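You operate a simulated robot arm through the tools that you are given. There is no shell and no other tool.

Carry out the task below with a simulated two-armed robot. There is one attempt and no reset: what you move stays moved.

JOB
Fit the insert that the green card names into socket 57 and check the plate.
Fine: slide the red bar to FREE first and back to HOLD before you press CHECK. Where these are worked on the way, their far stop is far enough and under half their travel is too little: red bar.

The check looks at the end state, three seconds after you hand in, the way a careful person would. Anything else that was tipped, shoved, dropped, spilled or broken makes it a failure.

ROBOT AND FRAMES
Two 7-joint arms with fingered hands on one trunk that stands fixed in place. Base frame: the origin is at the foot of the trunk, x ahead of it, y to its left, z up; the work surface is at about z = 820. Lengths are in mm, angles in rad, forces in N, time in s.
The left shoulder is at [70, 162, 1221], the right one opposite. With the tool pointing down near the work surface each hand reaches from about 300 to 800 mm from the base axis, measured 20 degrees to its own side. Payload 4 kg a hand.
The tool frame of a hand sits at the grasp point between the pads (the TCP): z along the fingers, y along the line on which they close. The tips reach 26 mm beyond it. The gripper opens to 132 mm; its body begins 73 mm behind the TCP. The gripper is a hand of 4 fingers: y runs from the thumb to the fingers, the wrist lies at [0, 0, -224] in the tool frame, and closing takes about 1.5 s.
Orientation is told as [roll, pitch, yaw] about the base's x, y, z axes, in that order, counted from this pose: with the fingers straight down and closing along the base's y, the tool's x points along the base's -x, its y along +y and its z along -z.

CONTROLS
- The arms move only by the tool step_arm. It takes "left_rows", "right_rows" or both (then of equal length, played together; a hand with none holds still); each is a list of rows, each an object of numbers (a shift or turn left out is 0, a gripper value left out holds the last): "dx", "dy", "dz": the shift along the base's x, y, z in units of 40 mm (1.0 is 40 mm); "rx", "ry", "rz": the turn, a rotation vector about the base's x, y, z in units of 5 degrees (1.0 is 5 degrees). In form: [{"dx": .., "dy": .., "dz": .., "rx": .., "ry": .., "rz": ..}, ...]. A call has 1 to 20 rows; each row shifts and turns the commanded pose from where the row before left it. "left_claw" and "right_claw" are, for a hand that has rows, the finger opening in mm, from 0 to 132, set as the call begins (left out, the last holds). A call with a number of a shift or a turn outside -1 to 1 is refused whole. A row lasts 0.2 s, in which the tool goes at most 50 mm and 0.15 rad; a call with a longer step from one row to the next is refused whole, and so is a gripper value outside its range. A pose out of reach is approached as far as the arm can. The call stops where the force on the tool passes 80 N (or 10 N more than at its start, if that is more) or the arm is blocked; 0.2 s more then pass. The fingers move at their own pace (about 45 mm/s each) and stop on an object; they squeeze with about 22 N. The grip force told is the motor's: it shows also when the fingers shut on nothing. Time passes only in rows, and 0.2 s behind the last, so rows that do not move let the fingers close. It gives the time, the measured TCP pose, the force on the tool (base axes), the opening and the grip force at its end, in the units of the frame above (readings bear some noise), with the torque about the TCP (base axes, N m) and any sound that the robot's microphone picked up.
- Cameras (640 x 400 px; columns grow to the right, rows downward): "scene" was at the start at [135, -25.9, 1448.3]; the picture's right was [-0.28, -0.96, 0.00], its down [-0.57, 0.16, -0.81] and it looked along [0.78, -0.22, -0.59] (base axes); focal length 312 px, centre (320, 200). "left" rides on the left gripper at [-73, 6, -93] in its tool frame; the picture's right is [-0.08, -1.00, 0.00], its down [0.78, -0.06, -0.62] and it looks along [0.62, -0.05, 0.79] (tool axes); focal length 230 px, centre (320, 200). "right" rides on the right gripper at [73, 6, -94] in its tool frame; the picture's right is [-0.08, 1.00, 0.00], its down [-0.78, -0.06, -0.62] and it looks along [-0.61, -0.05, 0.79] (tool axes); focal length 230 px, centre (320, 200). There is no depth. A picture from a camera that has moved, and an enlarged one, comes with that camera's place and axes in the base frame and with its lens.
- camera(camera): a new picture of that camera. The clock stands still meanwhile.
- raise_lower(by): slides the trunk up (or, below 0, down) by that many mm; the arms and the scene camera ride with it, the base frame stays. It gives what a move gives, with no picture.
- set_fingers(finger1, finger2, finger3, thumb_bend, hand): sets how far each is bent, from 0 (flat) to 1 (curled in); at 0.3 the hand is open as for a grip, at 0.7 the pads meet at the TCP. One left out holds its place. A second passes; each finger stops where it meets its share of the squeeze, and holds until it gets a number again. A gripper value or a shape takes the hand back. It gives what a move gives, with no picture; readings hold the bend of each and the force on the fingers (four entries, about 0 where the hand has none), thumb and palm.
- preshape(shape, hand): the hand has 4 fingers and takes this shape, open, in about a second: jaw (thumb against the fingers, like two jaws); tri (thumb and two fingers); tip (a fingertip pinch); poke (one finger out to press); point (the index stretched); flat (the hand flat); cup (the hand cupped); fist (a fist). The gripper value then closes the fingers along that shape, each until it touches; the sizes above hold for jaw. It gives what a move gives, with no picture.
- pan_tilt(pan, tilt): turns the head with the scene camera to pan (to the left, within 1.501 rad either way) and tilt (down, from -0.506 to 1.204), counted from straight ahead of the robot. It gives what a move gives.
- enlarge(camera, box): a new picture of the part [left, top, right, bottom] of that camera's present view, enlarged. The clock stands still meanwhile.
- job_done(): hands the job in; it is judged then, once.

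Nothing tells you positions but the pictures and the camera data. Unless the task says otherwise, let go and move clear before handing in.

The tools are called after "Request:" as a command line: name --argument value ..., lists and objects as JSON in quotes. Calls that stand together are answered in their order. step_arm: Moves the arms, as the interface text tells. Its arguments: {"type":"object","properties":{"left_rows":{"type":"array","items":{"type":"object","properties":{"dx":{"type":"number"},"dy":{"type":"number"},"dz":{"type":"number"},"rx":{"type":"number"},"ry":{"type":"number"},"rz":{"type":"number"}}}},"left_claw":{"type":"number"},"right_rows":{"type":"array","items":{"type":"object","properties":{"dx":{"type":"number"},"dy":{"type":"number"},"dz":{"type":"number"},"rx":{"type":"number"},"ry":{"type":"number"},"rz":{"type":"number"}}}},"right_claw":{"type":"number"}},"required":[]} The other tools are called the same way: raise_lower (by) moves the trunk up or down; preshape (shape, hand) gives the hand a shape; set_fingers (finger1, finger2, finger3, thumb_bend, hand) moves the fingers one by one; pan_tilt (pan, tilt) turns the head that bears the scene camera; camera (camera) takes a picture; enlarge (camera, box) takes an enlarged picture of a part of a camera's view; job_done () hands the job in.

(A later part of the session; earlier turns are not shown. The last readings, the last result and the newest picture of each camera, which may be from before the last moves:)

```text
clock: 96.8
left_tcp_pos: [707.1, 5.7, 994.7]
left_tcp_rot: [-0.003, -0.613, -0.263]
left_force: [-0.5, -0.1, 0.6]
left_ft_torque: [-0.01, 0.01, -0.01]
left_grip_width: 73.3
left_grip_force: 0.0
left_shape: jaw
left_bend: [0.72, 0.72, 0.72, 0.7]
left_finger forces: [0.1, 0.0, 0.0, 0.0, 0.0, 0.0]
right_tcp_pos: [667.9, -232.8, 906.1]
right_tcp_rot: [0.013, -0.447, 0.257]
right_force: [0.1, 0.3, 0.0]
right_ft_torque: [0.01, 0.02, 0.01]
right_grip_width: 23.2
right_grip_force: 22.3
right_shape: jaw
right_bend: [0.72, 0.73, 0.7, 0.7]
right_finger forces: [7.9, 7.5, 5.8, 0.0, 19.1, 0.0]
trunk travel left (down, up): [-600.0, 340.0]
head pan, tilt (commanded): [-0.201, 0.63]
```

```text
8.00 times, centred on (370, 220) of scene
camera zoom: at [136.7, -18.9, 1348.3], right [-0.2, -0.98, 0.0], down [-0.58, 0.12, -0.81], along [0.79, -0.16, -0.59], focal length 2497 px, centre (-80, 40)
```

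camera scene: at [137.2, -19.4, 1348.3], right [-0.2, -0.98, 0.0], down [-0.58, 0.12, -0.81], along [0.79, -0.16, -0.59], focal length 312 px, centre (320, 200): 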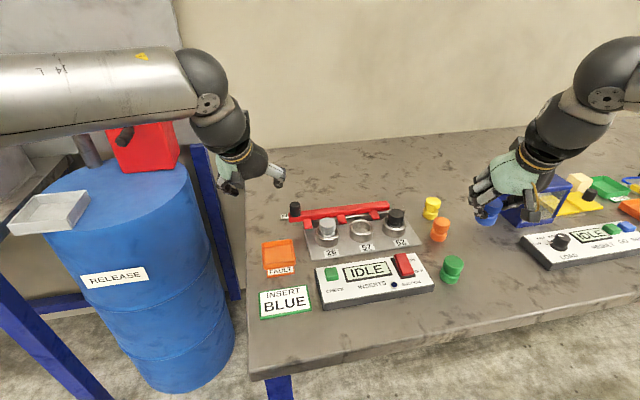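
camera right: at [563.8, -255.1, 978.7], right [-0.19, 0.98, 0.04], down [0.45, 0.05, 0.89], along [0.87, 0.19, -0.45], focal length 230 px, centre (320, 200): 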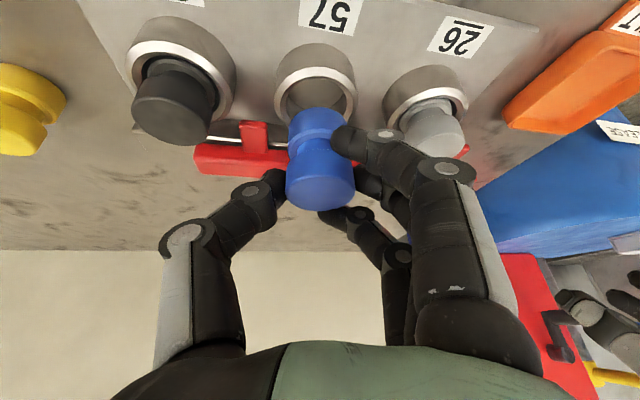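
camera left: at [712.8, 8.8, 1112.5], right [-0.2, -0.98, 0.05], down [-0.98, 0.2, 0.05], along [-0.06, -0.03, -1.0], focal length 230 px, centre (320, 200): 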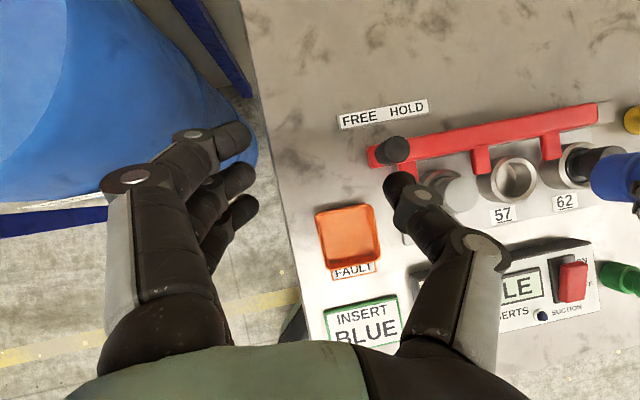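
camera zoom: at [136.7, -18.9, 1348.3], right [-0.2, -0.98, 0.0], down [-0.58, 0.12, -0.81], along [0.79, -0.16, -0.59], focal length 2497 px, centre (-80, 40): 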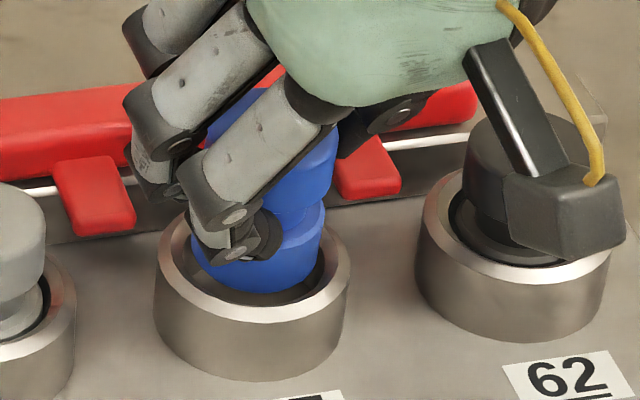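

Blue's lower edge is entering the ring opening with no force. I'll nudge +1 mm in x and keep lowering gently, watching for contact.

Request:
step_arm --right_rows '[{"dx": 0.025, "dy": 0.012, "dz": -0.08}, {"dz": -0.08}, {"dz": -0.05}, {}]'

Request:
enlarge --camera "left" --box '[490, 140, 590, 210]'

Request:
enlarge --camera "scene" --box '[340, 195, 400, 245]'

Request:
enlarge --camera "right" --box '[250, 30, 390, 220]'

```text
clock: 97.8
left_tcp_pos: [706.3, 6.2, 995.2]
left_tcp_rot: [-0.002, -0.613, -0.263]
left_force: [-0.7, 0.9, 0.2]
left_ft_torque: [0.03, -0.04, -0.03]
left_grip_width: 73.5
left_grip_force: 0.1
left_shape: jaw
left_bend: [0.72, 0.72, 0.72, 0.7]
left_finger forces: [0.0, 0.0, 0.1, 0.1, 0.0, 0.1]
right_tcp_pos: [669.0, -230.2, 898.3]
right_tcp_rot: [0.012, -0.445, 0.257]
right_force: [0.2, -0.5, -0.3]
right_ft_torque: [0.03, 0.02, -0.03]
right_grip_width: 23.0
right_grip_force: 22.0
right_shape: jaw
right_bend: [0.72, 0.73, 0.7, 0.7]
right_finger forces: [8.0, 7.6, 5.9, 0.0, 19.0, 0.1]
trunk travel left (down, up): [-600.0, 340.0]
head pan, tilt (commanded): [-0.201, 0.63]
```

```text
5.71 times, centred on (540, 175) of left
camera zoom: at [712.6, 8.8, 1112.7], right [-0.2, -0.98, 0.05], down [-0.98, 0.2, 0.05], along [-0.06, -0.03, -1.0], focal length 1315 px, centre (-937, 343)
```

zoom: 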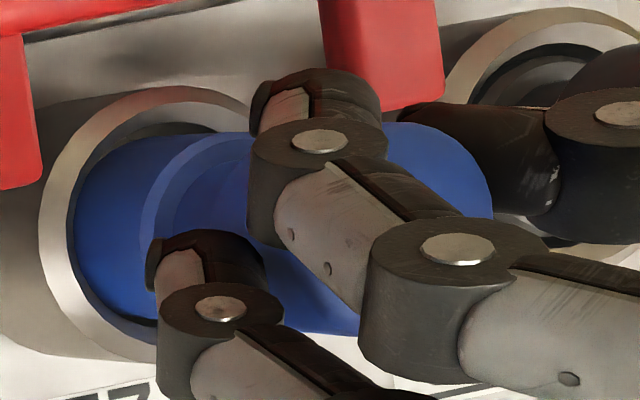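

```text
8.00 times, centred on (370, 220) of scene
camera zoom: at [136.8, -18.9, 1348.3], right [-0.2, -0.98, 0.0], down [-0.58, 0.12, -0.81], along [0.79, -0.16, -0.59], focal length 2497 px, centre (-80, 40)
```

zoom: 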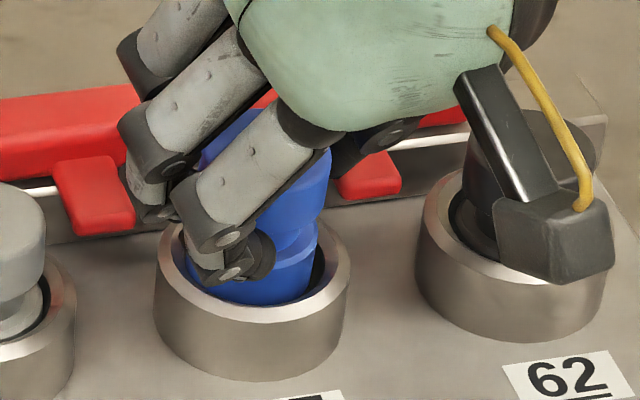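

```text
2.11 times, centred on (320, 125) of right
camera zoom: at [565.7, -253.4, 950.3], right [-0.19, 0.98, 0.04], down [0.45, 0.05, 0.89], along [0.87, 0.19, -0.45], focal length 484 px, centre (320, 358)
```

zoom: 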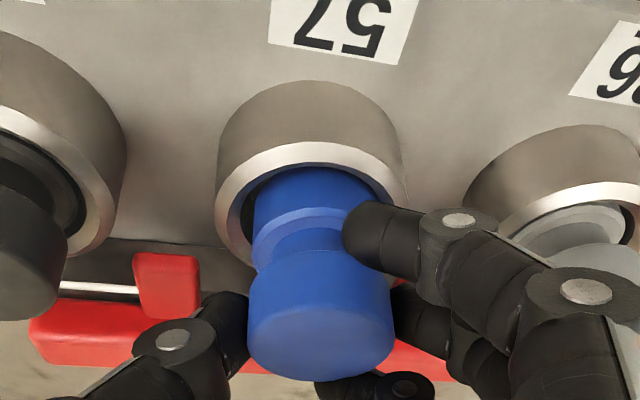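

Blue is now about 4 mm inside the ring, with even gaps and no force. I'll continue down gently.

Request:
step_arm --right_rows '[{"dz": -0.06}, {"dz": -0.06}, {}]'

Request:
enlarge --camera "scene" --box '[340, 195, 400, 245]'

Request:
enlarge --camera "left" --box '[490, 140, 590, 210]'

```text
clock: 98.6
left_tcp_pos: [705.6, 4.7, 995.2]
left_tcp_rot: [-0.001, -0.613, -0.262]
left_force: [-1.4, -0.8, 0.0]
left_ft_torque: [-0.01, 0.02, -0.05]
left_grip_width: 73.1
left_grip_force: 0.0
left_shape: jaw
left_bend: [0.72, 0.72, 0.72, 0.7]
left_finger forces: [0.0, 0.0, 0.0, 0.0, 0.0, 0.0]
right_tcp_pos: [669.4, -231.2, 893.8]
right_tcp_rot: [0.011, -0.446, 0.26]
right_force: [0.5, 0.1, -0.1]
right_ft_torque: [0.03, -0.01, 0.0]
right_grip_width: 23.2
right_grip_force: 22.1
right_shape: jaw
right_bend: [0.72, 0.73, 0.7, 0.7]
right_finger forces: [7.9, 7.5, 6.0, 0.0, 18.9, 0.1]
trunk travel left (down, up): [-600.0, 340.0]
head pan, tilt (commanded): [-0.201, 0.63]
```

```text
8.00 times, centred on (370, 220) of scene
camera zoom: at [136.8, -18.9, 1348.3], right [-0.2, -0.98, 0.0], down [-0.58, 0.12, -0.81], along [0.79, -0.16, -0.59], focal length 2497 px, centre (-80, 40)
```

zoom: 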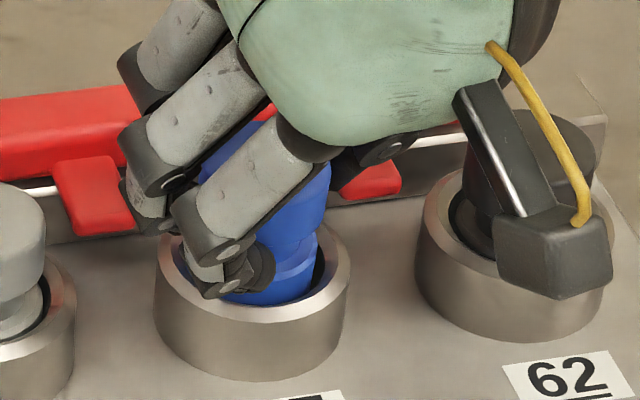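

```text
5.71 times, centred on (540, 175) of left
camera zoom: at [712.6, 8.8, 1112.7], right [-0.2, -0.98, 0.05], down [-0.98, 0.2, 0.05], along [-0.06, -0.03, -1.0], focal length 1315 px, centre (-937, 343)
```

zoom: 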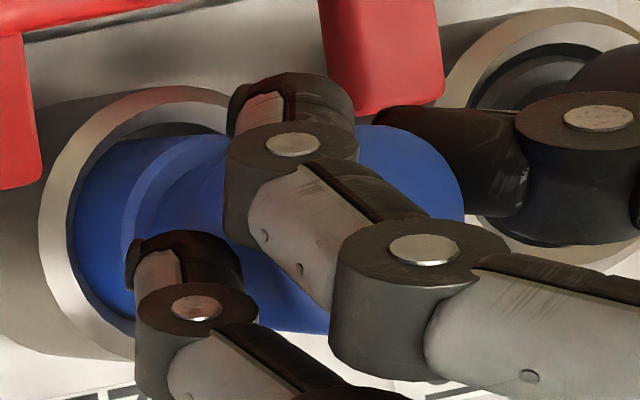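

Request:
step_arm --right_rows '[{"dz": -0.04}, {"dz": -0.04}, {}]'

Request:
enlarge --camera "scene" --box '[340, 195, 400, 245]'

Request:
enlarge --camera "right" --box '[250, 30, 390, 220]'

```text
clock: 99.4
left_tcp_pos: [705.7, 5.9, 994.2]
left_tcp_rot: [-0.003, -0.614, -0.261]
left_force: [-0.7, 0.4, -0.1]
left_ft_torque: [0.02, -0.01, -0.01]
left_grip_width: 73.1
left_grip_force: 0.0
left_shape: jaw
left_bend: [0.72, 0.72, 0.72, 0.7]
left_finger forces: [0.0, 0.0, 0.0, 0.1, 0.0, 0.1]
right_tcp_pos: [668.9, -231.7, 890.9]
right_tcp_rot: [0.012, -0.446, 0.258]
right_force: [0.7, 0.1, -0.3]
right_ft_torque: [-0.06, 0.02, 0.0]
right_grip_width: 23.1
right_grip_force: 22.1
right_shape: jaw
right_bend: [0.72, 0.73, 0.7, 0.7]
right_finger forces: [7.9, 7.5, 6.0, 0.0, 19.0, 0.1]
trunk travel left (down, up): [-600.0, 340.0]
head pan, tilt (commanded): [-0.201, 0.63]
```

```text
8.00 times, centred on (370, 220) of scene
camera zoom: at [136.8, -18.9, 1348.3], right [-0.2, -0.98, 0.0], down [-0.58, 0.12, -0.81], along [0.79, -0.16, -0.59], focal length 2497 px, centre (-80, 40)
```

zoom: 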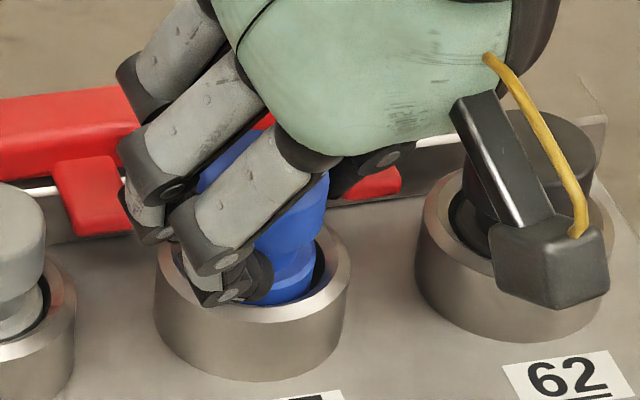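

```text
2.11 times, centred on (320, 125) of right
camera zoom: at [565.7, -253.5, 942.3], right [-0.19, 0.98, 0.04], down [0.45, 0.05, 0.89], along [0.87, 0.19, -0.45], focal length 484 px, centre (320, 358)
```

zoom: 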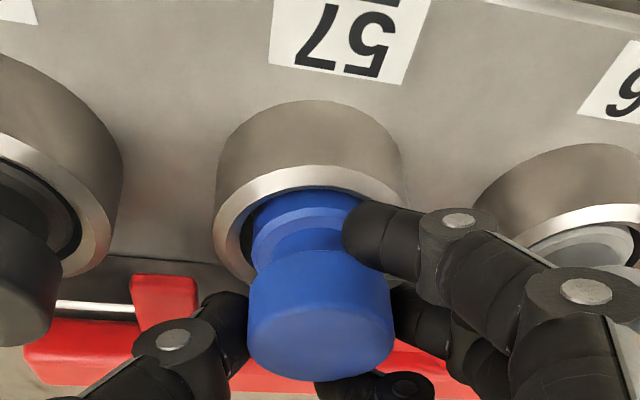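

Request:
step_arm --right_rows '[{"dz": -0.03}, {"dz": -0.03}, {}]'

Request:
enlarge --camera "scene" --box '[340, 195, 400, 245]'

```text
clock: 100.2
left_tcp_pos: [706.3, 5.6, 993.6]
left_tcp_rot: [-0.003, -0.612, -0.261]
left_force: [-0.1, 0.7, 0.2]
left_ft_torque: [-0.01, 0.01, 0.02]
left_grip_width: 73.2
left_grip_force: 0.0
left_shape: jaw
left_bend: [0.72, 0.72, 0.72, 0.7]
left_finger forces: [0.0, 0.0, 0.0, 0.0, 0.0, 0.1]
right_tcp_pos: [668.9, -230.6, 888.2]
right_tcp_rot: [0.013, -0.447, 0.258]
right_force: [0.5, -1.1, 0.3]
right_ft_torque: [-0.01, 0.01, -0.01]
right_grip_width: 23.1
right_grip_force: 22.0
right_shape: jaw
right_bend: [0.72, 0.73, 0.7, 0.7]
right_finger forces: [7.8, 7.7, 6.0, 0.0, 18.9, 0.1]
trunk travel left (down, up): [-600.0, 340.0]
head pan, tilt (commanded): [-0.201, 0.63]
```

```text
8.00 times, centred on (370, 220) of scene
camera zoom: at [136.8, -18.9, 1348.3], right [-0.2, -0.98, 0.0], down [-0.58, 0.12, -0.81], along [0.79, -0.16, -0.59], focal length 2497 px, centre (-80, 40)
```

zoom: 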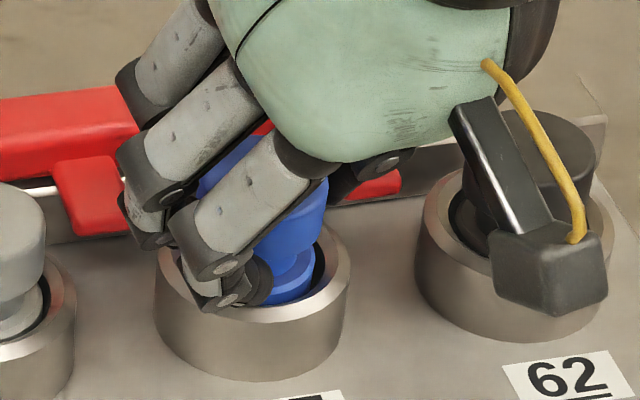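

Request:
step_arm --right_rows '[{"dz": -0.03}, {"dz": -0.03}, {}]'

Request:
enlarge --camera "right" --box '[250, 30, 390, 220]'

Request:
enlarge --camera "scene" --box '[340, 195, 400, 245]'

```text
clock: 101.0
left_tcp_pos: [706.7, 5.4, 994.5]
left_tcp_rot: [-0.001, -0.612, -0.261]
left_force: [-0.1, -0.3, 0.1]
left_ft_torque: [-0.02, 0.0, 0.03]
left_grip_width: 73.2
left_grip_force: 0.1
left_shape: jaw
left_bend: [0.72, 0.72, 0.72, 0.7]
left_finger forces: [0.1, 0.1, 0.0, 0.0, 0.0, 0.1]
right_tcp_pos: [669.4, -230.9, 886.8]
right_tcp_rot: [0.012, -0.445, 0.258]
right_force: [0.5, -0.3, 2.9]
right_ft_torque: [0.06, 0.05, 0.01]
right_grip_width: 23.1
right_grip_force: 22.3
right_shape: jaw
right_bend: [0.72, 0.73, 0.7, 0.7]
right_finger forces: [11.8, 7.4, 6.1, 0.0, 19.2, 0.1]
trunk travel left (down, up): [-600.0, 340.0]
head pan, tilt (commanded): [-0.201, 0.63]
```

```text
2.11 times, centred on (320, 125) of right
camera zoom: at [565.8, -253.5, 938.1], right [-0.19, 0.98, 0.04], down [0.45, 0.05, 0.89], along [0.87, 0.19, -0.45], focal length 484 px, centre (320, 358)
```

zoom: 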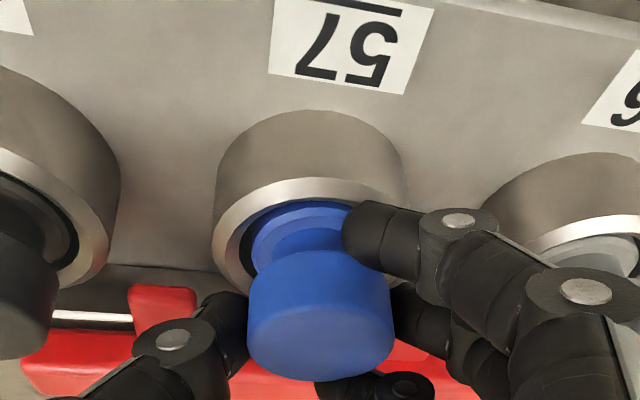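

```text
8.00 times, centred on (370, 220) of scene
camera zoom: at [136.3, -18.7, 1348.5], right [-0.2, -0.98, 0.0], down [-0.58, 0.12, -0.81], along [0.79, -0.16, -0.59], focal length 2497 px, centre (-80, 40)
```

zoom: 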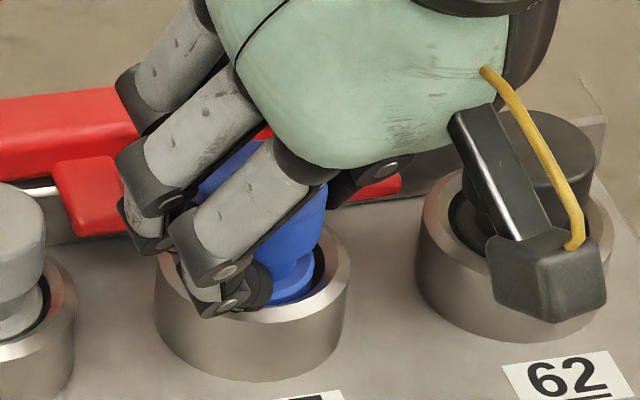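

A light contact of 3 N shows the lowest fingertip at the rim, with blue essentially at its seat. I'll ease up 1 mm and open the fingers gently to release it.

Request:
step_arm --right_rows '[{"dz": 0.03}, {}, {}]'

Request:
step_arm --right_rows '[{}, {}, {}, {}]' --right_claw 54

Request:
enlarge --camera "right" --box '[250, 30, 390, 220]'

Request:
enlarge --camera "scene" --box '[340, 195, 400, 245]'

Request:
enlarge --camera "left" --box '[450, 110, 610, 240]'

```text
clock: 101.8
left_tcp_pos: [707.4, 5.2, 994.6]
left_tcp_rot: [-0.001, -0.612, -0.262]
left_force: [0.5, 0.1, -0.2]
left_ft_torque: [0.01, 0.0, -0.03]
left_grip_width: 73.2
left_grip_force: 0.0
left_shape: jaw
left_bend: [0.72, 0.72, 0.72, 0.7]
left_finger forces: [0.0, 0.0, 0.0, 0.1, 0.0, 0.0]
right_tcp_pos: [669.3, -229.6, 887.4]
right_tcp_rot: [0.012, -0.443, 0.256]
right_force: [-0.1, 0.8, 0.6]
right_ft_torque: [-0.03, -0.01, -0.01]
right_grip_width: 23.1
right_grip_force: 21.9
right_shape: jaw
right_bend: [0.72, 0.73, 0.7, 0.7]
right_finger forces: [8.0, 7.5, 6.1, 0.0, 19.1, 0.0]
trunk travel left (down, up): [-600.0, 340.0]
head pan, tilt (commanded): [-0.201, 0.63]
```

```text
clock: 102.8
left_tcp_pos: [706.9, 5.5, 995.3]
left_tcp_rot: [0.0, -0.612, -0.263]
left_force: [0.0, 0.3, -0.1]
left_ft_torque: [0.02, -0.01, 0.0]
left_grip_width: 73.3
left_grip_force: 0.0
left_shape: jaw
left_bend: [0.72, 0.72, 0.72, 0.7]
left_finger forces: [0.0, 0.1, 0.1, 0.0, 0.0, 0.1]
right_tcp_pos: [669.0, -231.3, 887.2]
right_tcp_rot: [0.012, -0.445, 0.259]
right_force: [-0.6, -0.4, -0.1]
right_ft_torque: [0.01, -0.03, 0.01]
right_grip_width: 53.3
right_grip_force: 0.2
right_shape: jaw
right_bend: [0.73, 0.73, 0.73, 0.7]
right_finger forces: [0.1, 0.0, 0.1, 0.0, 0.0, 0.0]
trunk travel left (down, up): [-600.0, 340.0]
head pan, tilt (commanded): [-0.201, 0.63]
```

```text
2.11 times, centred on (320, 125) of right
camera zoom: at [565.7, -253.6, 939.0], right [-0.19, 0.98, 0.04], down [0.45, 0.05, 0.89], along [0.87, 0.19, -0.45], focal length 484 px, centre (320, 358)
```

zoom: 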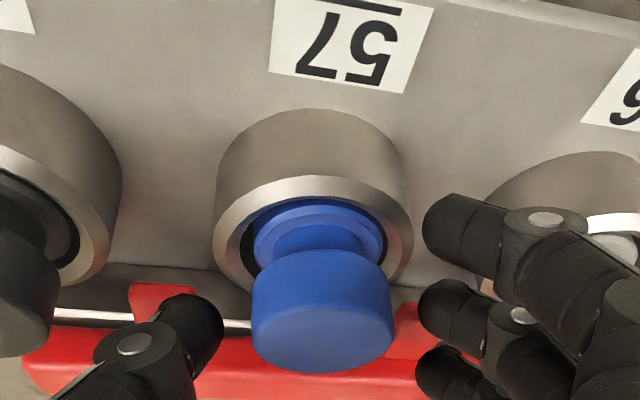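

```text
8.00 times, centred on (370, 220) of scene
camera zoom: at [136.7, -18.9, 1348.3], right [-0.2, -0.98, 0.0], down [-0.58, 0.12, -0.81], along [0.79, -0.16, -0.59], focal length 2497 px, centre (-80, 40)
```

zoom: 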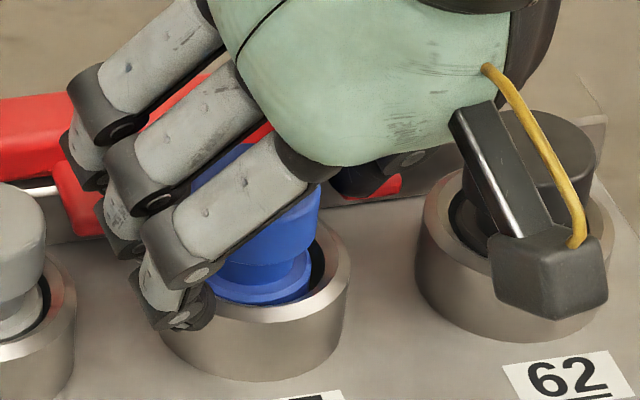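

```text
3.08 times, centred on (530, 175) of left
camera zoom: at [712.5, 8.9, 1112.7], right [-0.2, -0.98, 0.05], down [-0.98, 0.2, 0.05], along [-0.06, -0.03, -1.0], focal length 708 px, centre (-326, 277)
```

zoom: 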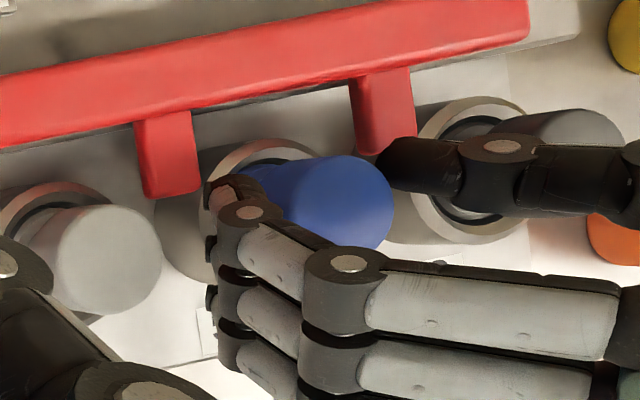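

Blue is released and standing upright in socket 57. I'll lift the right hand straight up, clear of it, and inspect.

Request:
step_arm --right_rows '[{"dz": 0.2}, {"dz": 0.4}, {"dz": 0.6}, {"dz": 0.8}, {"dz": 0.8}, {"dx": -0.4, "dy": -0.6, "dz": 0.3}, {"dx": -0.5, "dy": -0.8}, {"dx": -0.5, "dy": -0.8}, {"dx": -0.4, "dy": -0.8}, {}]'

Request:
enlarge --camera "left" --box '[450, 110, 610, 240]'

Request:
enlarge --camera "scene" --box '[310, 190, 420, 260]'

```text
clock: 105.0
left_tcp_pos: [706.2, 5.5, 994.0]
left_tcp_rot: [-0.002, -0.611, -0.26]
left_force: [-0.4, -0.1, 0.2]
left_ft_torque: [-0.01, -0.01, 0.01]
left_grip_width: 73.4
left_grip_force: 0.1
left_shape: jaw
left_bend: [0.72, 0.72, 0.72, 0.7]
left_finger forces: [0.1, 0.0, 0.0, 0.0, 0.0, 0.0]
right_tcp_pos: [597.1, -350.8, 1009.9]
right_tcp_rot: [0.01, -0.444, 0.259]
right_force: [-0.4, 0.4, -0.2]
right_ft_torque: [0.02, 0.01, 0.01]
right_grip_width: 53.4
right_grip_force: 0.1
right_shape: jaw
right_bend: [0.73, 0.73, 0.73, 0.7]
right_finger forces: [0.1, 0.0, 0.0, 0.0, 0.1, 0.0]
trunk travel left (down, up): [-600.0, 340.0]
head pan, tilt (commanded): [-0.201, 0.63]
```

```text
3.08 times, centred on (530, 175) of left
camera zoom: at [713.1, 9.7, 1112.3], right [-0.2, -0.98, 0.05], down [-0.98, 0.2, 0.05], along [-0.06, -0.04, -1.0], focal length 708 px, centre (-326, 277)
```

zoom: 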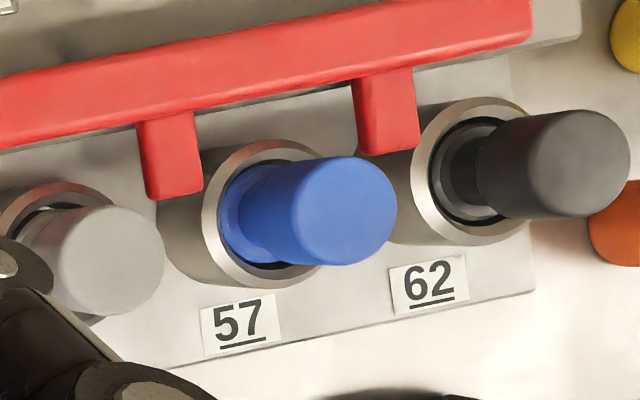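

```text
5.71 times, centred on (365, 225) of scene
camera zoom: at [137.4, -18.0, 1348.3], right [-0.2, -0.98, 0.0], down [-0.58, 0.12, -0.81], along [0.79, -0.16, -0.59], focal length 1784 px, centre (63, 57)
```

zoom: 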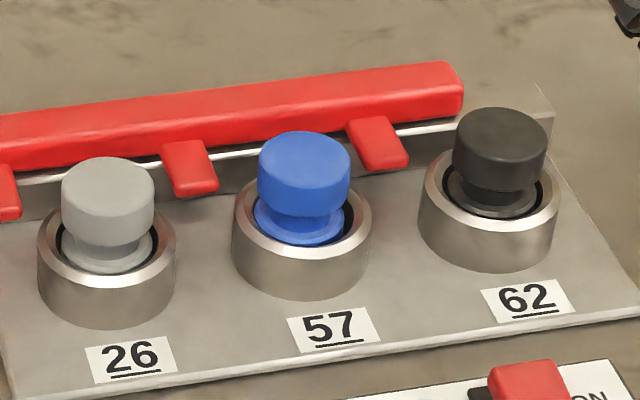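

Blue is seated level with its neighbours in socket 57. Next the left hand goes back over the knob to slide the bar to HOLD.

Request:
step_arm --left_rows '[{"dx": 0.13, "dy": -0.68, "dz": -0.3}, {"dx": 0.13, "dy": -0.68, "dz": -0.3}, {"dx": 0.13, "dy": -0.65, "dz": -0.3}, {"dz": -0.25}, {}]'

Request:
camera --camera "left"

Request:
enlarge --camera "scene" --box '[250, 170, 420, 270]'

```text
clock: 106.2
left_tcp_pos: [721.1, -74.4, 948.2]
left_tcp_rot: [-0.003, -0.612, -0.262]
left_force: [-1.1, -0.6, 0.7]
left_ft_torque: [0.01, -0.02, -0.02]
left_grip_width: 73.2
left_grip_force: 0.0
left_shape: jaw
left_bend: [0.72, 0.72, 0.72, 0.7]
left_finger forces: [0.1, 0.1, 0.0, 0.0, 0.0, 0.0]
right_tcp_pos: [595.3, -350.0, 1010.8]
right_tcp_rot: [0.013, -0.444, 0.26]
right_force: [0.2, 0.2, 0.4]
right_ft_torque: [0.03, -0.02, -0.02]
right_grip_width: 53.5
right_grip_force: 0.0
right_shape: jaw
right_bend: [0.73, 0.73, 0.73, 0.7]
right_finger forces: [0.0, 0.1, 0.0, 0.0, 0.0, 0.1]
trunk travel left (down, up): [-600.0, 340.0]
head pan, tilt (commanded): [-0.201, 0.63]
```

```text
taken
camera left: at [727.9, -71.5, 1066.7], right [-0.2, -0.98, 0.05], down [-0.98, 0.2, 0.05], along [-0.06, -0.03, -1.0], focal length 230 px, centre (320, 200)
```

left: 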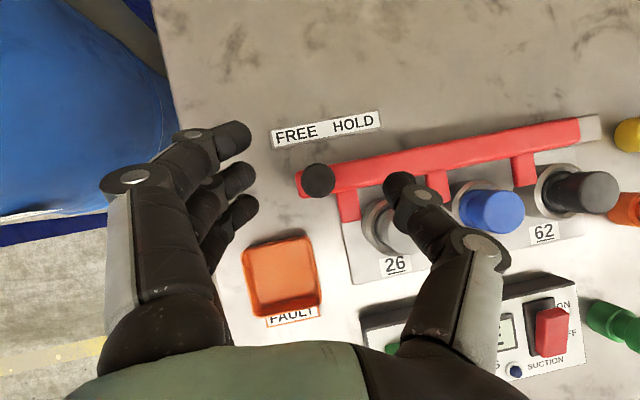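

```text
3.76 times, centred on (335, 220) of scene
camera zoom: at [136.5, -19.1, 1348.4], right [-0.2, -0.98, 0.0], down [-0.58, 0.12, -0.81], along [0.79, -0.16, -0.59], focal length 1175 px, centre (264, 125)
```

zoom: 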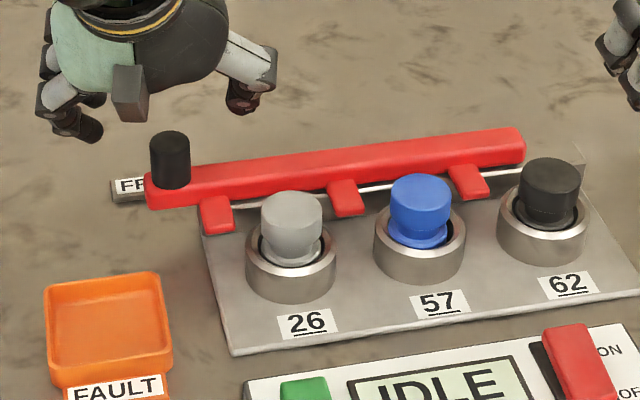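

The knob is centred between the fingers again. I'll lower around it and narrow the grip as before.

Request:
step_arm --left_rows '[{"dz": -0.4}, {"dz": -0.4}, {"dz": -0.24}, {}]'

Request:
step_arm --left_rows '[{}, {}, {}, {}]' --left_claw 34

Request:
camera --camera "left"

```text
clock: 107.2
left_tcp_pos: [722.7, -74.9, 905.5]
left_tcp_rot: [-0.001, -0.613, -0.262]
left_force: [0.6, 0.2, 0.7]
left_ft_torque: [0.03, 0.0, 0.01]
left_grip_width: 73.6
left_grip_force: 0.0
left_shape: jaw
left_bend: [0.72, 0.72, 0.72, 0.7]
left_finger forces: [0.0, 0.0, 0.0, 0.1, 0.0, 0.1]
right_tcp_pos: [596.6, -350.6, 1011.3]
right_tcp_rot: [0.013, -0.445, 0.258]
right_force: [-0.8, -0.2, -0.5]
right_ft_torque: [0.0, 0.0, -0.03]
right_grip_width: 53.3
right_grip_force: 0.2
right_shape: jaw
right_bend: [0.73, 0.73, 0.73, 0.7]
right_finger forces: [0.1, 0.0, 0.0, 0.0, 0.0, 0.0]
trunk travel left (down, up): [-600.0, 340.0]
head pan, tilt (commanded): [-0.201, 0.63]
```

```text
clock: 108.2
left_tcp_pos: [722.6, -75.4, 907.6]
left_tcp_rot: [0.0, -0.613, -0.262]
left_force: [0.0, -0.2, -0.2]
left_ft_torque: [0.0, 0.0, -0.05]
left_grip_width: 34.5
left_grip_force: 0.1
left_shape: jaw
left_bend: [0.73, 0.73, 0.73, 0.7]
left_finger forces: [0.1, 0.1, 0.0, 0.0, 0.0, 0.1]
right_tcp_pos: [597.9, -352.3, 1010.2]
right_tcp_rot: [0.012, -0.445, 0.258]
right_force: [0.3, 0.5, 0.0]
right_ft_torque: [0.02, 0.03, 0.02]
right_grip_width: 53.4
right_grip_force: 0.1
right_shape: jaw
right_bend: [0.73, 0.73, 0.73, 0.7]
right_finger forces: [0.0, 0.0, 0.0, 0.0, 0.1, 0.1]
trunk travel left (down, up): [-600.0, 340.0]
head pan, tilt (commanded): [-0.201, 0.63]
```

```text
taken
camera left: at [728.5, -71.8, 1025.3], right [-0.2, -0.98, 0.05], down [-0.98, 0.2, 0.05], along [-0.06, -0.03, -1.0], focal length 230 px, centre (320, 200)
```

left: 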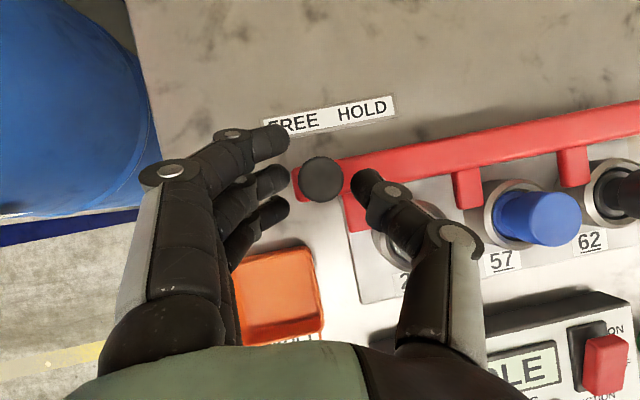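

Now I'll push the bar right (-y) toward HOLD in small steps.

Request:
step_arm --left_rows '[{"dy": -0.15}, {"dy": -0.15}, {"dy": -0.15}, {"dy": -0.15}, {"dy": -0.15}, {}]'

Request:
camera --camera "left"

Request:
enlarge --camera "scene" --box '[250, 170, 420, 270]'

```text
clock: 109.6
left_tcp_pos: [721.8, -105.4, 907.3]
left_tcp_rot: [-0.001, -0.611, -0.263]
left_force: [0.3, 0.3, 1.1]
left_ft_torque: [0.03, -0.01, 0.02]
left_grip_width: 34.8
left_grip_force: 0.1
left_shape: jaw
left_bend: [0.73, 0.73, 0.73, 0.7]
left_finger forces: [0.0, 0.4, 0.0, 0.0, 0.0, 0.0]
right_tcp_pos: [596.5, -352.1, 1011.1]
right_tcp_rot: [0.012, -0.446, 0.257]
right_force: [-0.5, -0.2, -0.2]
right_ft_torque: [0.01, 0.04, -0.02]
right_grip_width: 53.2
right_grip_force: 0.0
right_shape: jaw
right_bend: [0.73, 0.73, 0.73, 0.7]
right_finger forces: [0.1, 0.0, 0.0, 0.1, 0.0, 0.1]
trunk travel left (down, up): [-600.0, 340.0]
head pan, tilt (commanded): [-0.201, 0.63]
```

```text
taken
camera left: at [728.2, -101.6, 1024.9], right [-0.2, -0.98, 0.05], down [-0.98, 0.2, 0.05], along [-0.06, -0.03, -1.0], focal length 230 px, centre (320, 200)
```

left: 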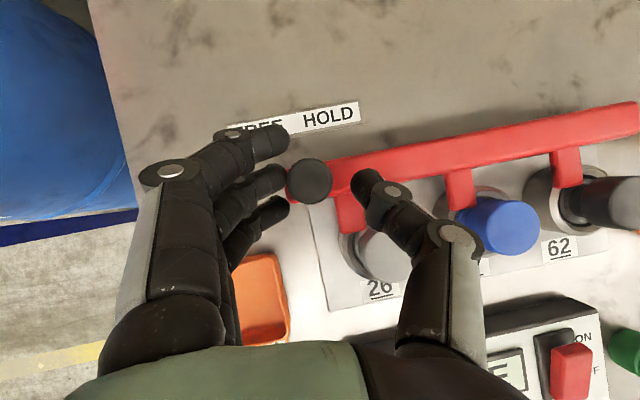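

```text
3.76 times, centred on (335, 220) of scene
camera zoom: at [136.8, -18.9, 1348.3], right [-0.2, -0.98, 0.0], down [-0.58, 0.12, -0.81], along [0.79, -0.16, -0.59], focal length 1175 px, centre (264, 125)
```

zoom: 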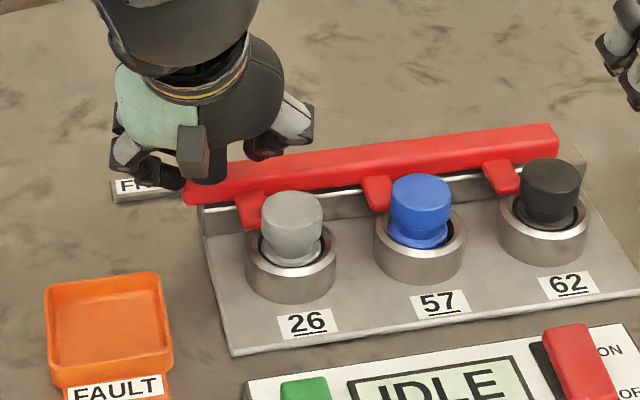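

The bar is sliding and the tabs are approaching the grooves. I'll continue in 4 mm steps.

Request:
step_arm --left_rows '[{"dy": -0.1}, {"dy": -0.1}, {"dy": -0.1}, {}]'

Request:
camera --camera "left"

Request:
enlarge --camera "scene" --box '[300, 180, 420, 260]'

```text
clock: 110.6
left_tcp_pos: [721.6, -116.3, 906.5]
left_tcp_rot: [-0.002, -0.613, -0.26]
left_force: [-0.9, -0.4, 0.8]
left_ft_torque: [0.0, -0.03, 0.0]
left_grip_width: 34.2
left_grip_force: 0.0
left_shape: jaw
left_bend: [0.73, 0.73, 0.73, 0.7]
left_finger forces: [0.0, 0.0, 0.1, 0.0, 0.1, 0.0]
right_tcp_pos: [596.7, -351.7, 1010.4]
right_tcp_rot: [0.012, -0.445, 0.26]
right_force: [0.6, -0.3, 0.2]
right_ft_torque: [-0.02, 0.01, 0.04]
right_grip_width: 53.2
right_grip_force: 0.0
right_shape: jaw
right_bend: [0.73, 0.73, 0.73, 0.7]
right_finger forces: [0.0, 0.0, 0.1, 0.0, 0.0, 0.0]
trunk travel left (down, up): [-600.0, 340.0]
head pan, tilt (commanded): [-0.201, 0.63]
```

```text
taken
camera left: at [727.7, -114.0, 1025.1], right [-0.2, -0.98, 0.05], down [-0.98, 0.2, 0.05], along [-0.06, -0.03, -1.0], focal length 230 px, centre (320, 200)
```

left: 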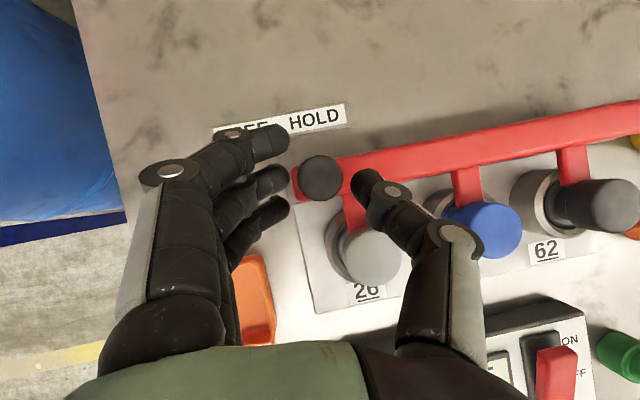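

```text
5.00 times, centred on (360, 220) of scene
camera zoom: at [136.7, -18.9, 1348.3], right [-0.2, -0.98, 0.0], down [-0.58, 0.12, -0.81], along [0.79, -0.16, -0.59], focal length 1561 px, centre (120, 100)
```

zoom: 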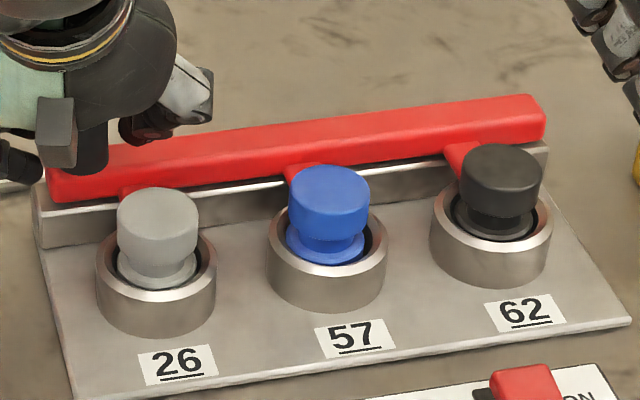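

The bar has snapped into HOLD: the knob is back at y ≈ -121.5 and the tabs sit in the grooves. I'll press a little more with the fingers to confirm it is at its stop.

Request:
step_arm --left_rows '[{"dy": -0.1}, {"dy": -0.1}, {"dy": -0.1}, {}]'

Request:
step_arm --left_rows '[{"dy": -0.08}, {"dy": -0.08}, {}]'

Request:
camera --camera "left"

```text
clock: 111.6
left_tcp_pos: [721.8, -127.7, 907.1]
left_tcp_rot: [0.0, -0.611, -0.258]
left_force: [-1.5, 3.1, 1.1]
left_ft_torque: [0.09, 0.0, 0.07]
left_grip_width: 35.5
left_grip_force: 0.1
left_shape: jaw
left_bend: [0.73, 0.73, 0.73, 0.7]
left_finger forces: [0.0, 2.6, 0.7, 0.1, 0.0, 0.0]
right_tcp_pos: [596.1, -350.5, 1010.5]
right_tcp_rot: [0.011, -0.446, 0.261]
right_force: [0.1, 0.0, 0.3]
right_ft_torque: [0.04, -0.01, 0.0]
right_grip_width: 53.7
right_grip_force: 0.0
right_shape: jaw
right_bend: [0.73, 0.73, 0.73, 0.7]
right_finger forces: [0.0, 0.0, 0.0, 0.0, 0.0, 0.1]
trunk travel left (down, up): [-600.0, 340.0]
head pan, tilt (commanded): [-0.201, 0.63]
```

```text
clock: 112.4
left_tcp_pos: [721.6, -132.7, 907.0]
left_tcp_rot: [-0.002, -0.615, -0.261]
left_force: [-2.7, 9.2, 3.7]
left_ft_torque: [0.27, 0.06, 0.18]
left_grip_width: 37.7
left_grip_force: 0.1
left_shape: jaw
left_bend: [0.73, 0.72, 0.73, 0.7]
left_finger forces: [0.1, 5.0, 4.2, 0.0, 0.0, 0.0]
right_tcp_pos: [595.7, -349.8, 1010.8]
right_tcp_rot: [0.01, -0.446, 0.261]
right_force: [0.1, -0.3, 0.4]
right_ft_torque: [0.0, -0.01, 0.01]
right_grip_width: 53.4
right_grip_force: 0.0
right_shape: jaw
right_bend: [0.73, 0.73, 0.73, 0.7]
right_finger forces: [0.0, 0.0, 0.1, 0.0, 0.0, 0.0]
trunk travel left (down, up): [-600.0, 340.0]
head pan, tilt (commanded): [-0.201, 0.63]
```

```text
taken
camera left: at [727.6, -129.4, 1025.8], right [-0.2, -0.98, 0.05], down [-0.98, 0.2, 0.05], along [-0.06, -0.03, -1.0], focal length 230 px, centre (320, 200)
```

left: 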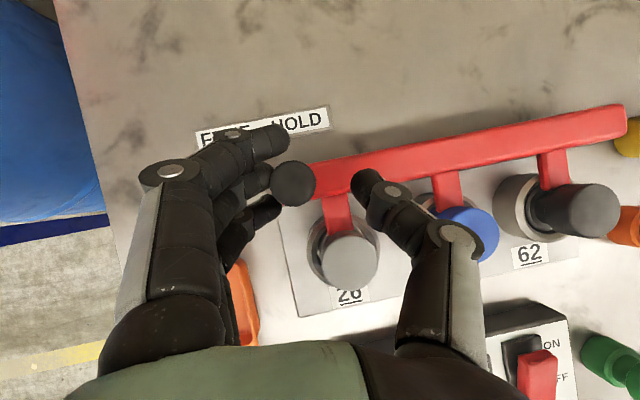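

The knob stays put under 9 N, so the bar is at the HOLD stop. I'll open the fingers and lift off cleanly.

Request:
step_arm --left_rows '[{"dy": 0.2}, {"dy": 0.1}, {}, {}, {}]' --left_claw 74

Request:
step_arm --left_rows '[{"dz": 0.4}, {"dz": 0.6}, {"dz": 0.7}, {"dz": 0.7}, {"dx": -0.4, "dz": 0.6}, {"dx": -0.8, "dy": 0.2}, {}]'

Request:
camera --camera "scene"

Request:
enlarge --camera "scene" --box '[280, 180, 440, 310]'

Request:
camera --camera "left"

```text
clock: 113.6
left_tcp_pos: [722.1, -122.6, 905.7]
left_tcp_rot: [-0.005, -0.614, -0.262]
left_force: [0.4, 1.2, -0.1]
left_ft_torque: [0.01, 0.02, -0.03]
left_grip_width: 73.3
left_grip_force: 0.2
left_shape: jaw
left_bend: [0.72, 0.72, 0.72, 0.7]
left_finger forces: [0.0, 0.0, 0.1, 0.1, 0.0, 0.0]
right_tcp_pos: [596.7, -351.3, 1010.9]
right_tcp_rot: [0.012, -0.445, 0.26]
right_force: [-0.2, 0.1, -0.3]
right_ft_torque: [0.04, 0.03, -0.01]
right_grip_width: 53.4
right_grip_force: 0.1
right_shape: jaw
right_bend: [0.73, 0.73, 0.73, 0.7]
right_finger forces: [0.0, 0.1, 0.0, 0.0, 0.1, 0.0]
trunk travel left (down, up): [-600.0, 340.0]
head pan, tilt (commanded): [-0.201, 0.63]
```

```text
clock: 115.2
left_tcp_pos: [674.6, -115.0, 1027.2]
left_tcp_rot: [-0.002, -0.613, -0.262]
left_force: [0.1, -0.1, 0.4]
left_ft_torque: [0.02, -0.03, 0.03]
left_grip_width: 73.4
left_grip_force: 0.1
left_shape: jaw
left_bend: [0.72, 0.72, 0.72, 0.7]
left_finger forces: [0.0, 0.1, 0.1, 0.0, 0.0, 0.0]
right_tcp_pos: [597.8, -352.1, 1010.9]
right_tcp_rot: [0.013, -0.444, 0.258]
right_force: [0.2, -0.3, 0.1]
right_ft_torque: [0.04, 0.01, 0.01]
right_grip_width: 53.4
right_grip_force: 0.1
right_shape: jaw
right_bend: [0.73, 0.73, 0.73, 0.7]
right_finger forces: [0.0, 0.0, 0.0, 0.0, 0.0, 0.0]
trunk travel left (down, up): [-600.0, 340.0]
head pan, tilt (commanded): [-0.201, 0.63]
```

```text
taken
camera scene: at [137.2, -19.8, 1348.3], right [-0.2, -0.98, 0.0], down [-0.58, 0.12, -0.81], along [0.79, -0.16, -0.59], focal length 312 px, centre (320, 200)
```

scene: 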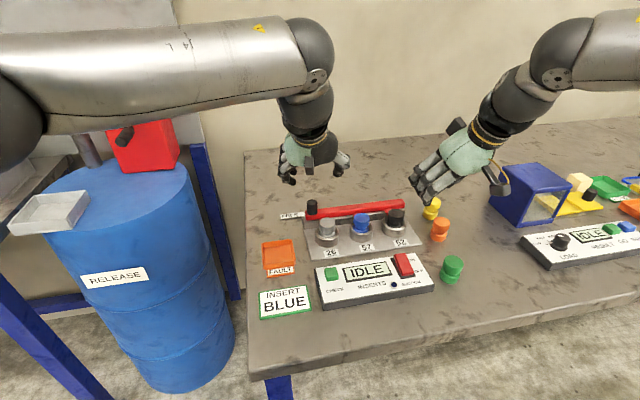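

```text
3.08 times, centred on (360, 245) of scene
camera zoom: at [137.2, -19.8, 1348.3], right [-0.2, -0.98, 0.0], down [-0.58, 0.12, -0.81], along [0.79, -0.16, -0.59], focal length 960 px, centre (197, 62)
```

zoom: 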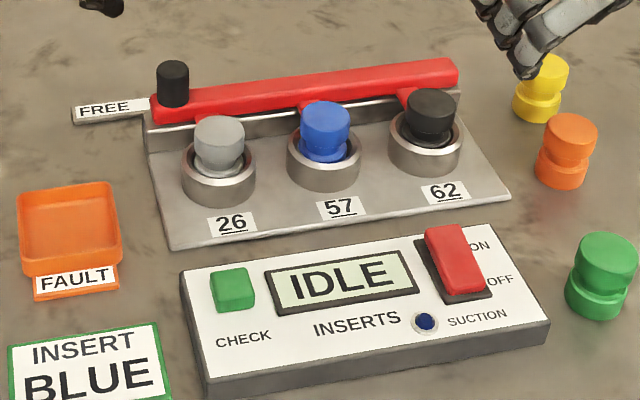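

```text
taken
camera left: at [680.3, -113.0, 1145.3], right [-0.2, -0.98, 0.05], down [-0.98, 0.2, 0.05], along [-0.06, -0.03, -1.0], focal length 230 px, centre (320, 200)
```

left: 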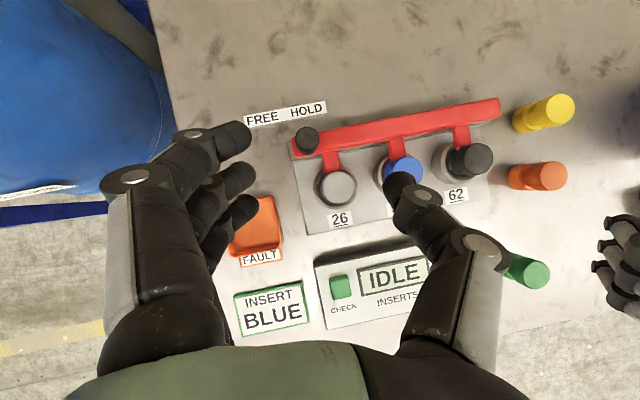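

All three inserts are held and the display still reads IDLE. Next is pressing CHECK at about (547, -127, top z ≈ 858). I'll bring the left hand above it, turn it vertical, and form the poke shape.

Request:
step_arm --left_rows '[{"dx": -0.4, "rx": 0.259, "ry": 0.966}, {"dx": -0.4, "rx": 0.259, "ry": 0.966}, {"dx": -0.4, "rx": 0.259, "ry": 0.966}, {"dx": -0.4, "rx": 0.259, "ry": 0.966}, {"dx": -0.4, "rx": 0.259, "ry": 0.966}, {"dx": -0.4, "rx": 0.259, "ry": 0.966}, {"dx": -0.4, "rx": 0.259, "ry": 0.966}, {"dx": -0.2, "dy": -0.1, "rz": 1}, {"dy": -0.1, "rz": 1}, {"dy": -0.1, "rz": 1}, {}]'

Request:
preshape --shape "poke" --hand "left"

Request:
camera --camera "left"

Request:
enlarge --camera "scene" --box '[230, 120, 430, 320]'

Request:
camera --camera "right"

```text
clock: 117.6
left_tcp_pos: [564.0, -116.7, 1034.2]
left_tcp_rot: [-0.023, -0.002, 0.028]
left_force: [-0.4, -0.1, 0.1]
left_ft_torque: [0.01, 0.0, -0.03]
left_grip_width: 73.6
left_grip_force: 0.1
left_shape: jaw
left_bend: [0.72, 0.72, 0.72, 0.7]
left_finger forces: [0.0, 0.0, 0.1, 0.1, 0.0, 0.0]
right_tcp_pos: [597.0, -351.1, 1010.6]
right_tcp_rot: [0.011, -0.446, 0.259]
right_force: [-0.6, 0.6, 0.1]
right_ft_torque: [0.01, -0.02, 0.0]
right_grip_width: 53.5
right_grip_force: 0.0
right_shape: jaw
right_bend: [0.73, 0.73, 0.73, 0.7]
right_finger forces: [0.1, 0.0, 0.1, 0.0, 0.0, 0.0]
trunk travel left (down, up): [-600.0, 340.0]
head pan, tilt (commanded): [-0.201, 0.63]
```

```text
clock: 118.5
left_tcp_pos: [562.7, -115.9, 1032.5]
left_tcp_rot: [-0.021, 0.0, 0.025]
left_force: [-0.8, 0.2, -0.2]
left_ft_torque: [0.02, 0.03, -0.01]
left_grip_width: 0.0
left_grip_force: 0.1
left_shape: poke
left_bend: [1.0, 1.0, 1.0, 0.46]
left_finger forces: [0.0, 0.1, 0.0, 0.0, 0.0, 0.0]
right_tcp_pos: [596.1, -350.6, 1010.5]
right_tcp_rot: [0.01, -0.446, 0.259]
right_force: [-0.2, 0.2, -0.4]
right_ft_torque: [-0.02, 0.03, -0.01]
right_grip_width: 53.6
right_grip_force: 0.0
right_shape: jaw
right_bend: [0.73, 0.73, 0.73, 0.7]
right_finger forces: [0.0, 0.0, 0.1, 0.0, 0.0, 0.0]
trunk travel left (down, up): [-600.0, 340.0]
head pan, tilt (commanded): [-0.201, 0.63]
```

```text
taken
camera left: at [635.1, -107.2, 1125.7], right [0.1, -0.99, 0.02], down [-0.78, -0.07, 0.62], along [-0.61, -0.08, -0.79], focal length 230 px, centre (320, 200)
```

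left: 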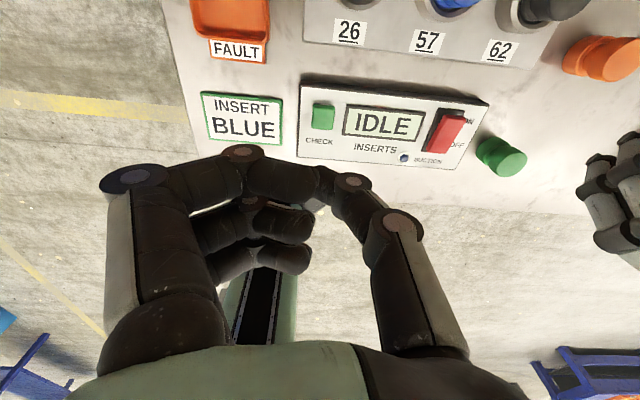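

```text
2.00 times, centred on (330, 220) of scene
camera zoom: at [136.7, -19.0, 1348.3], right [-0.2, -0.98, 0.0], down [-0.58, 0.12, -0.81], along [0.79, -0.16, -0.59], focal length 624 px, centre (300, 160)
```

zoom: 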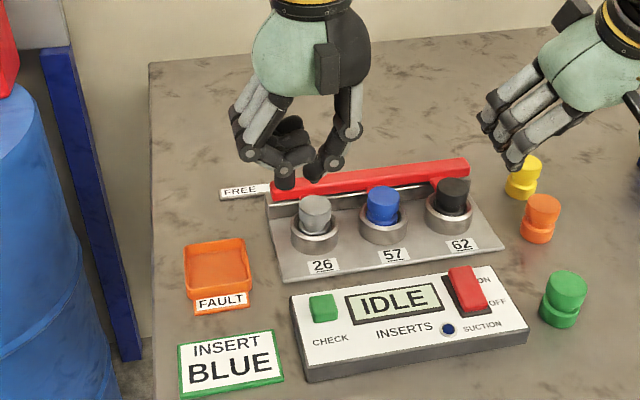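

```text
taken
camera right: at [493.1, -373.9, 1062.9], right [-0.19, 0.98, 0.04], down [0.45, 0.05, 0.89], along [0.87, 0.19, -0.45], focal length 230 px, centre (320, 200)
```

right: 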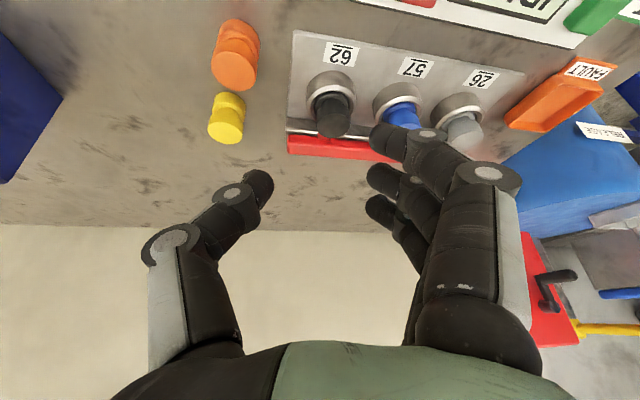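

Request:
enlarge --camera "scene" --box '[285, 130, 355, 230]'

Request:
enlarge --camera "left" --box '[180, 80, 460, 280]'

```text
4.00 times, centred on (320, 180) of scene
camera zoom: at [136.7, -19.0, 1348.3], right [-0.2, -0.98, 0.0], down [-0.58, 0.12, -0.81], along [0.79, -0.16, -0.59], focal length 1249 px, centre (320, 280)
```

zoom: 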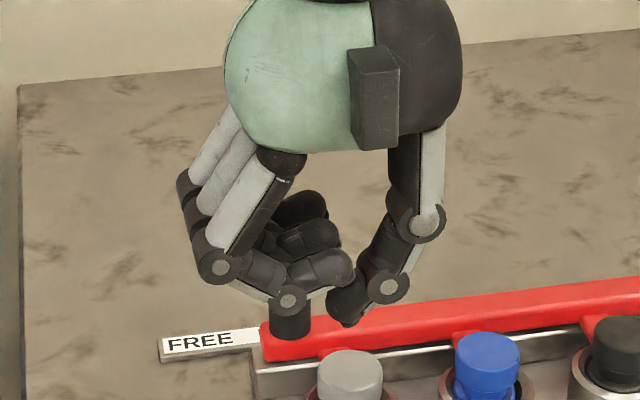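

```text
2.00 times, centred on (320, 180) of left
camera zoom: at [635.1, -107.2, 1125.7], right [0.1, -0.99, 0.02], down [-0.78, -0.07, 0.62], along [-0.61, -0.08, -0.79], focal length 460 px, centre (320, 240)
```

zoom: 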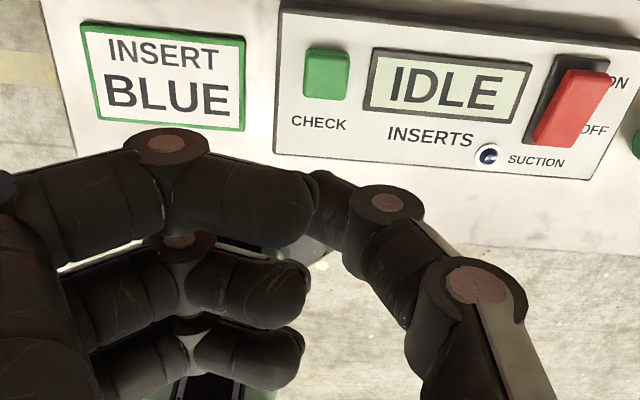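

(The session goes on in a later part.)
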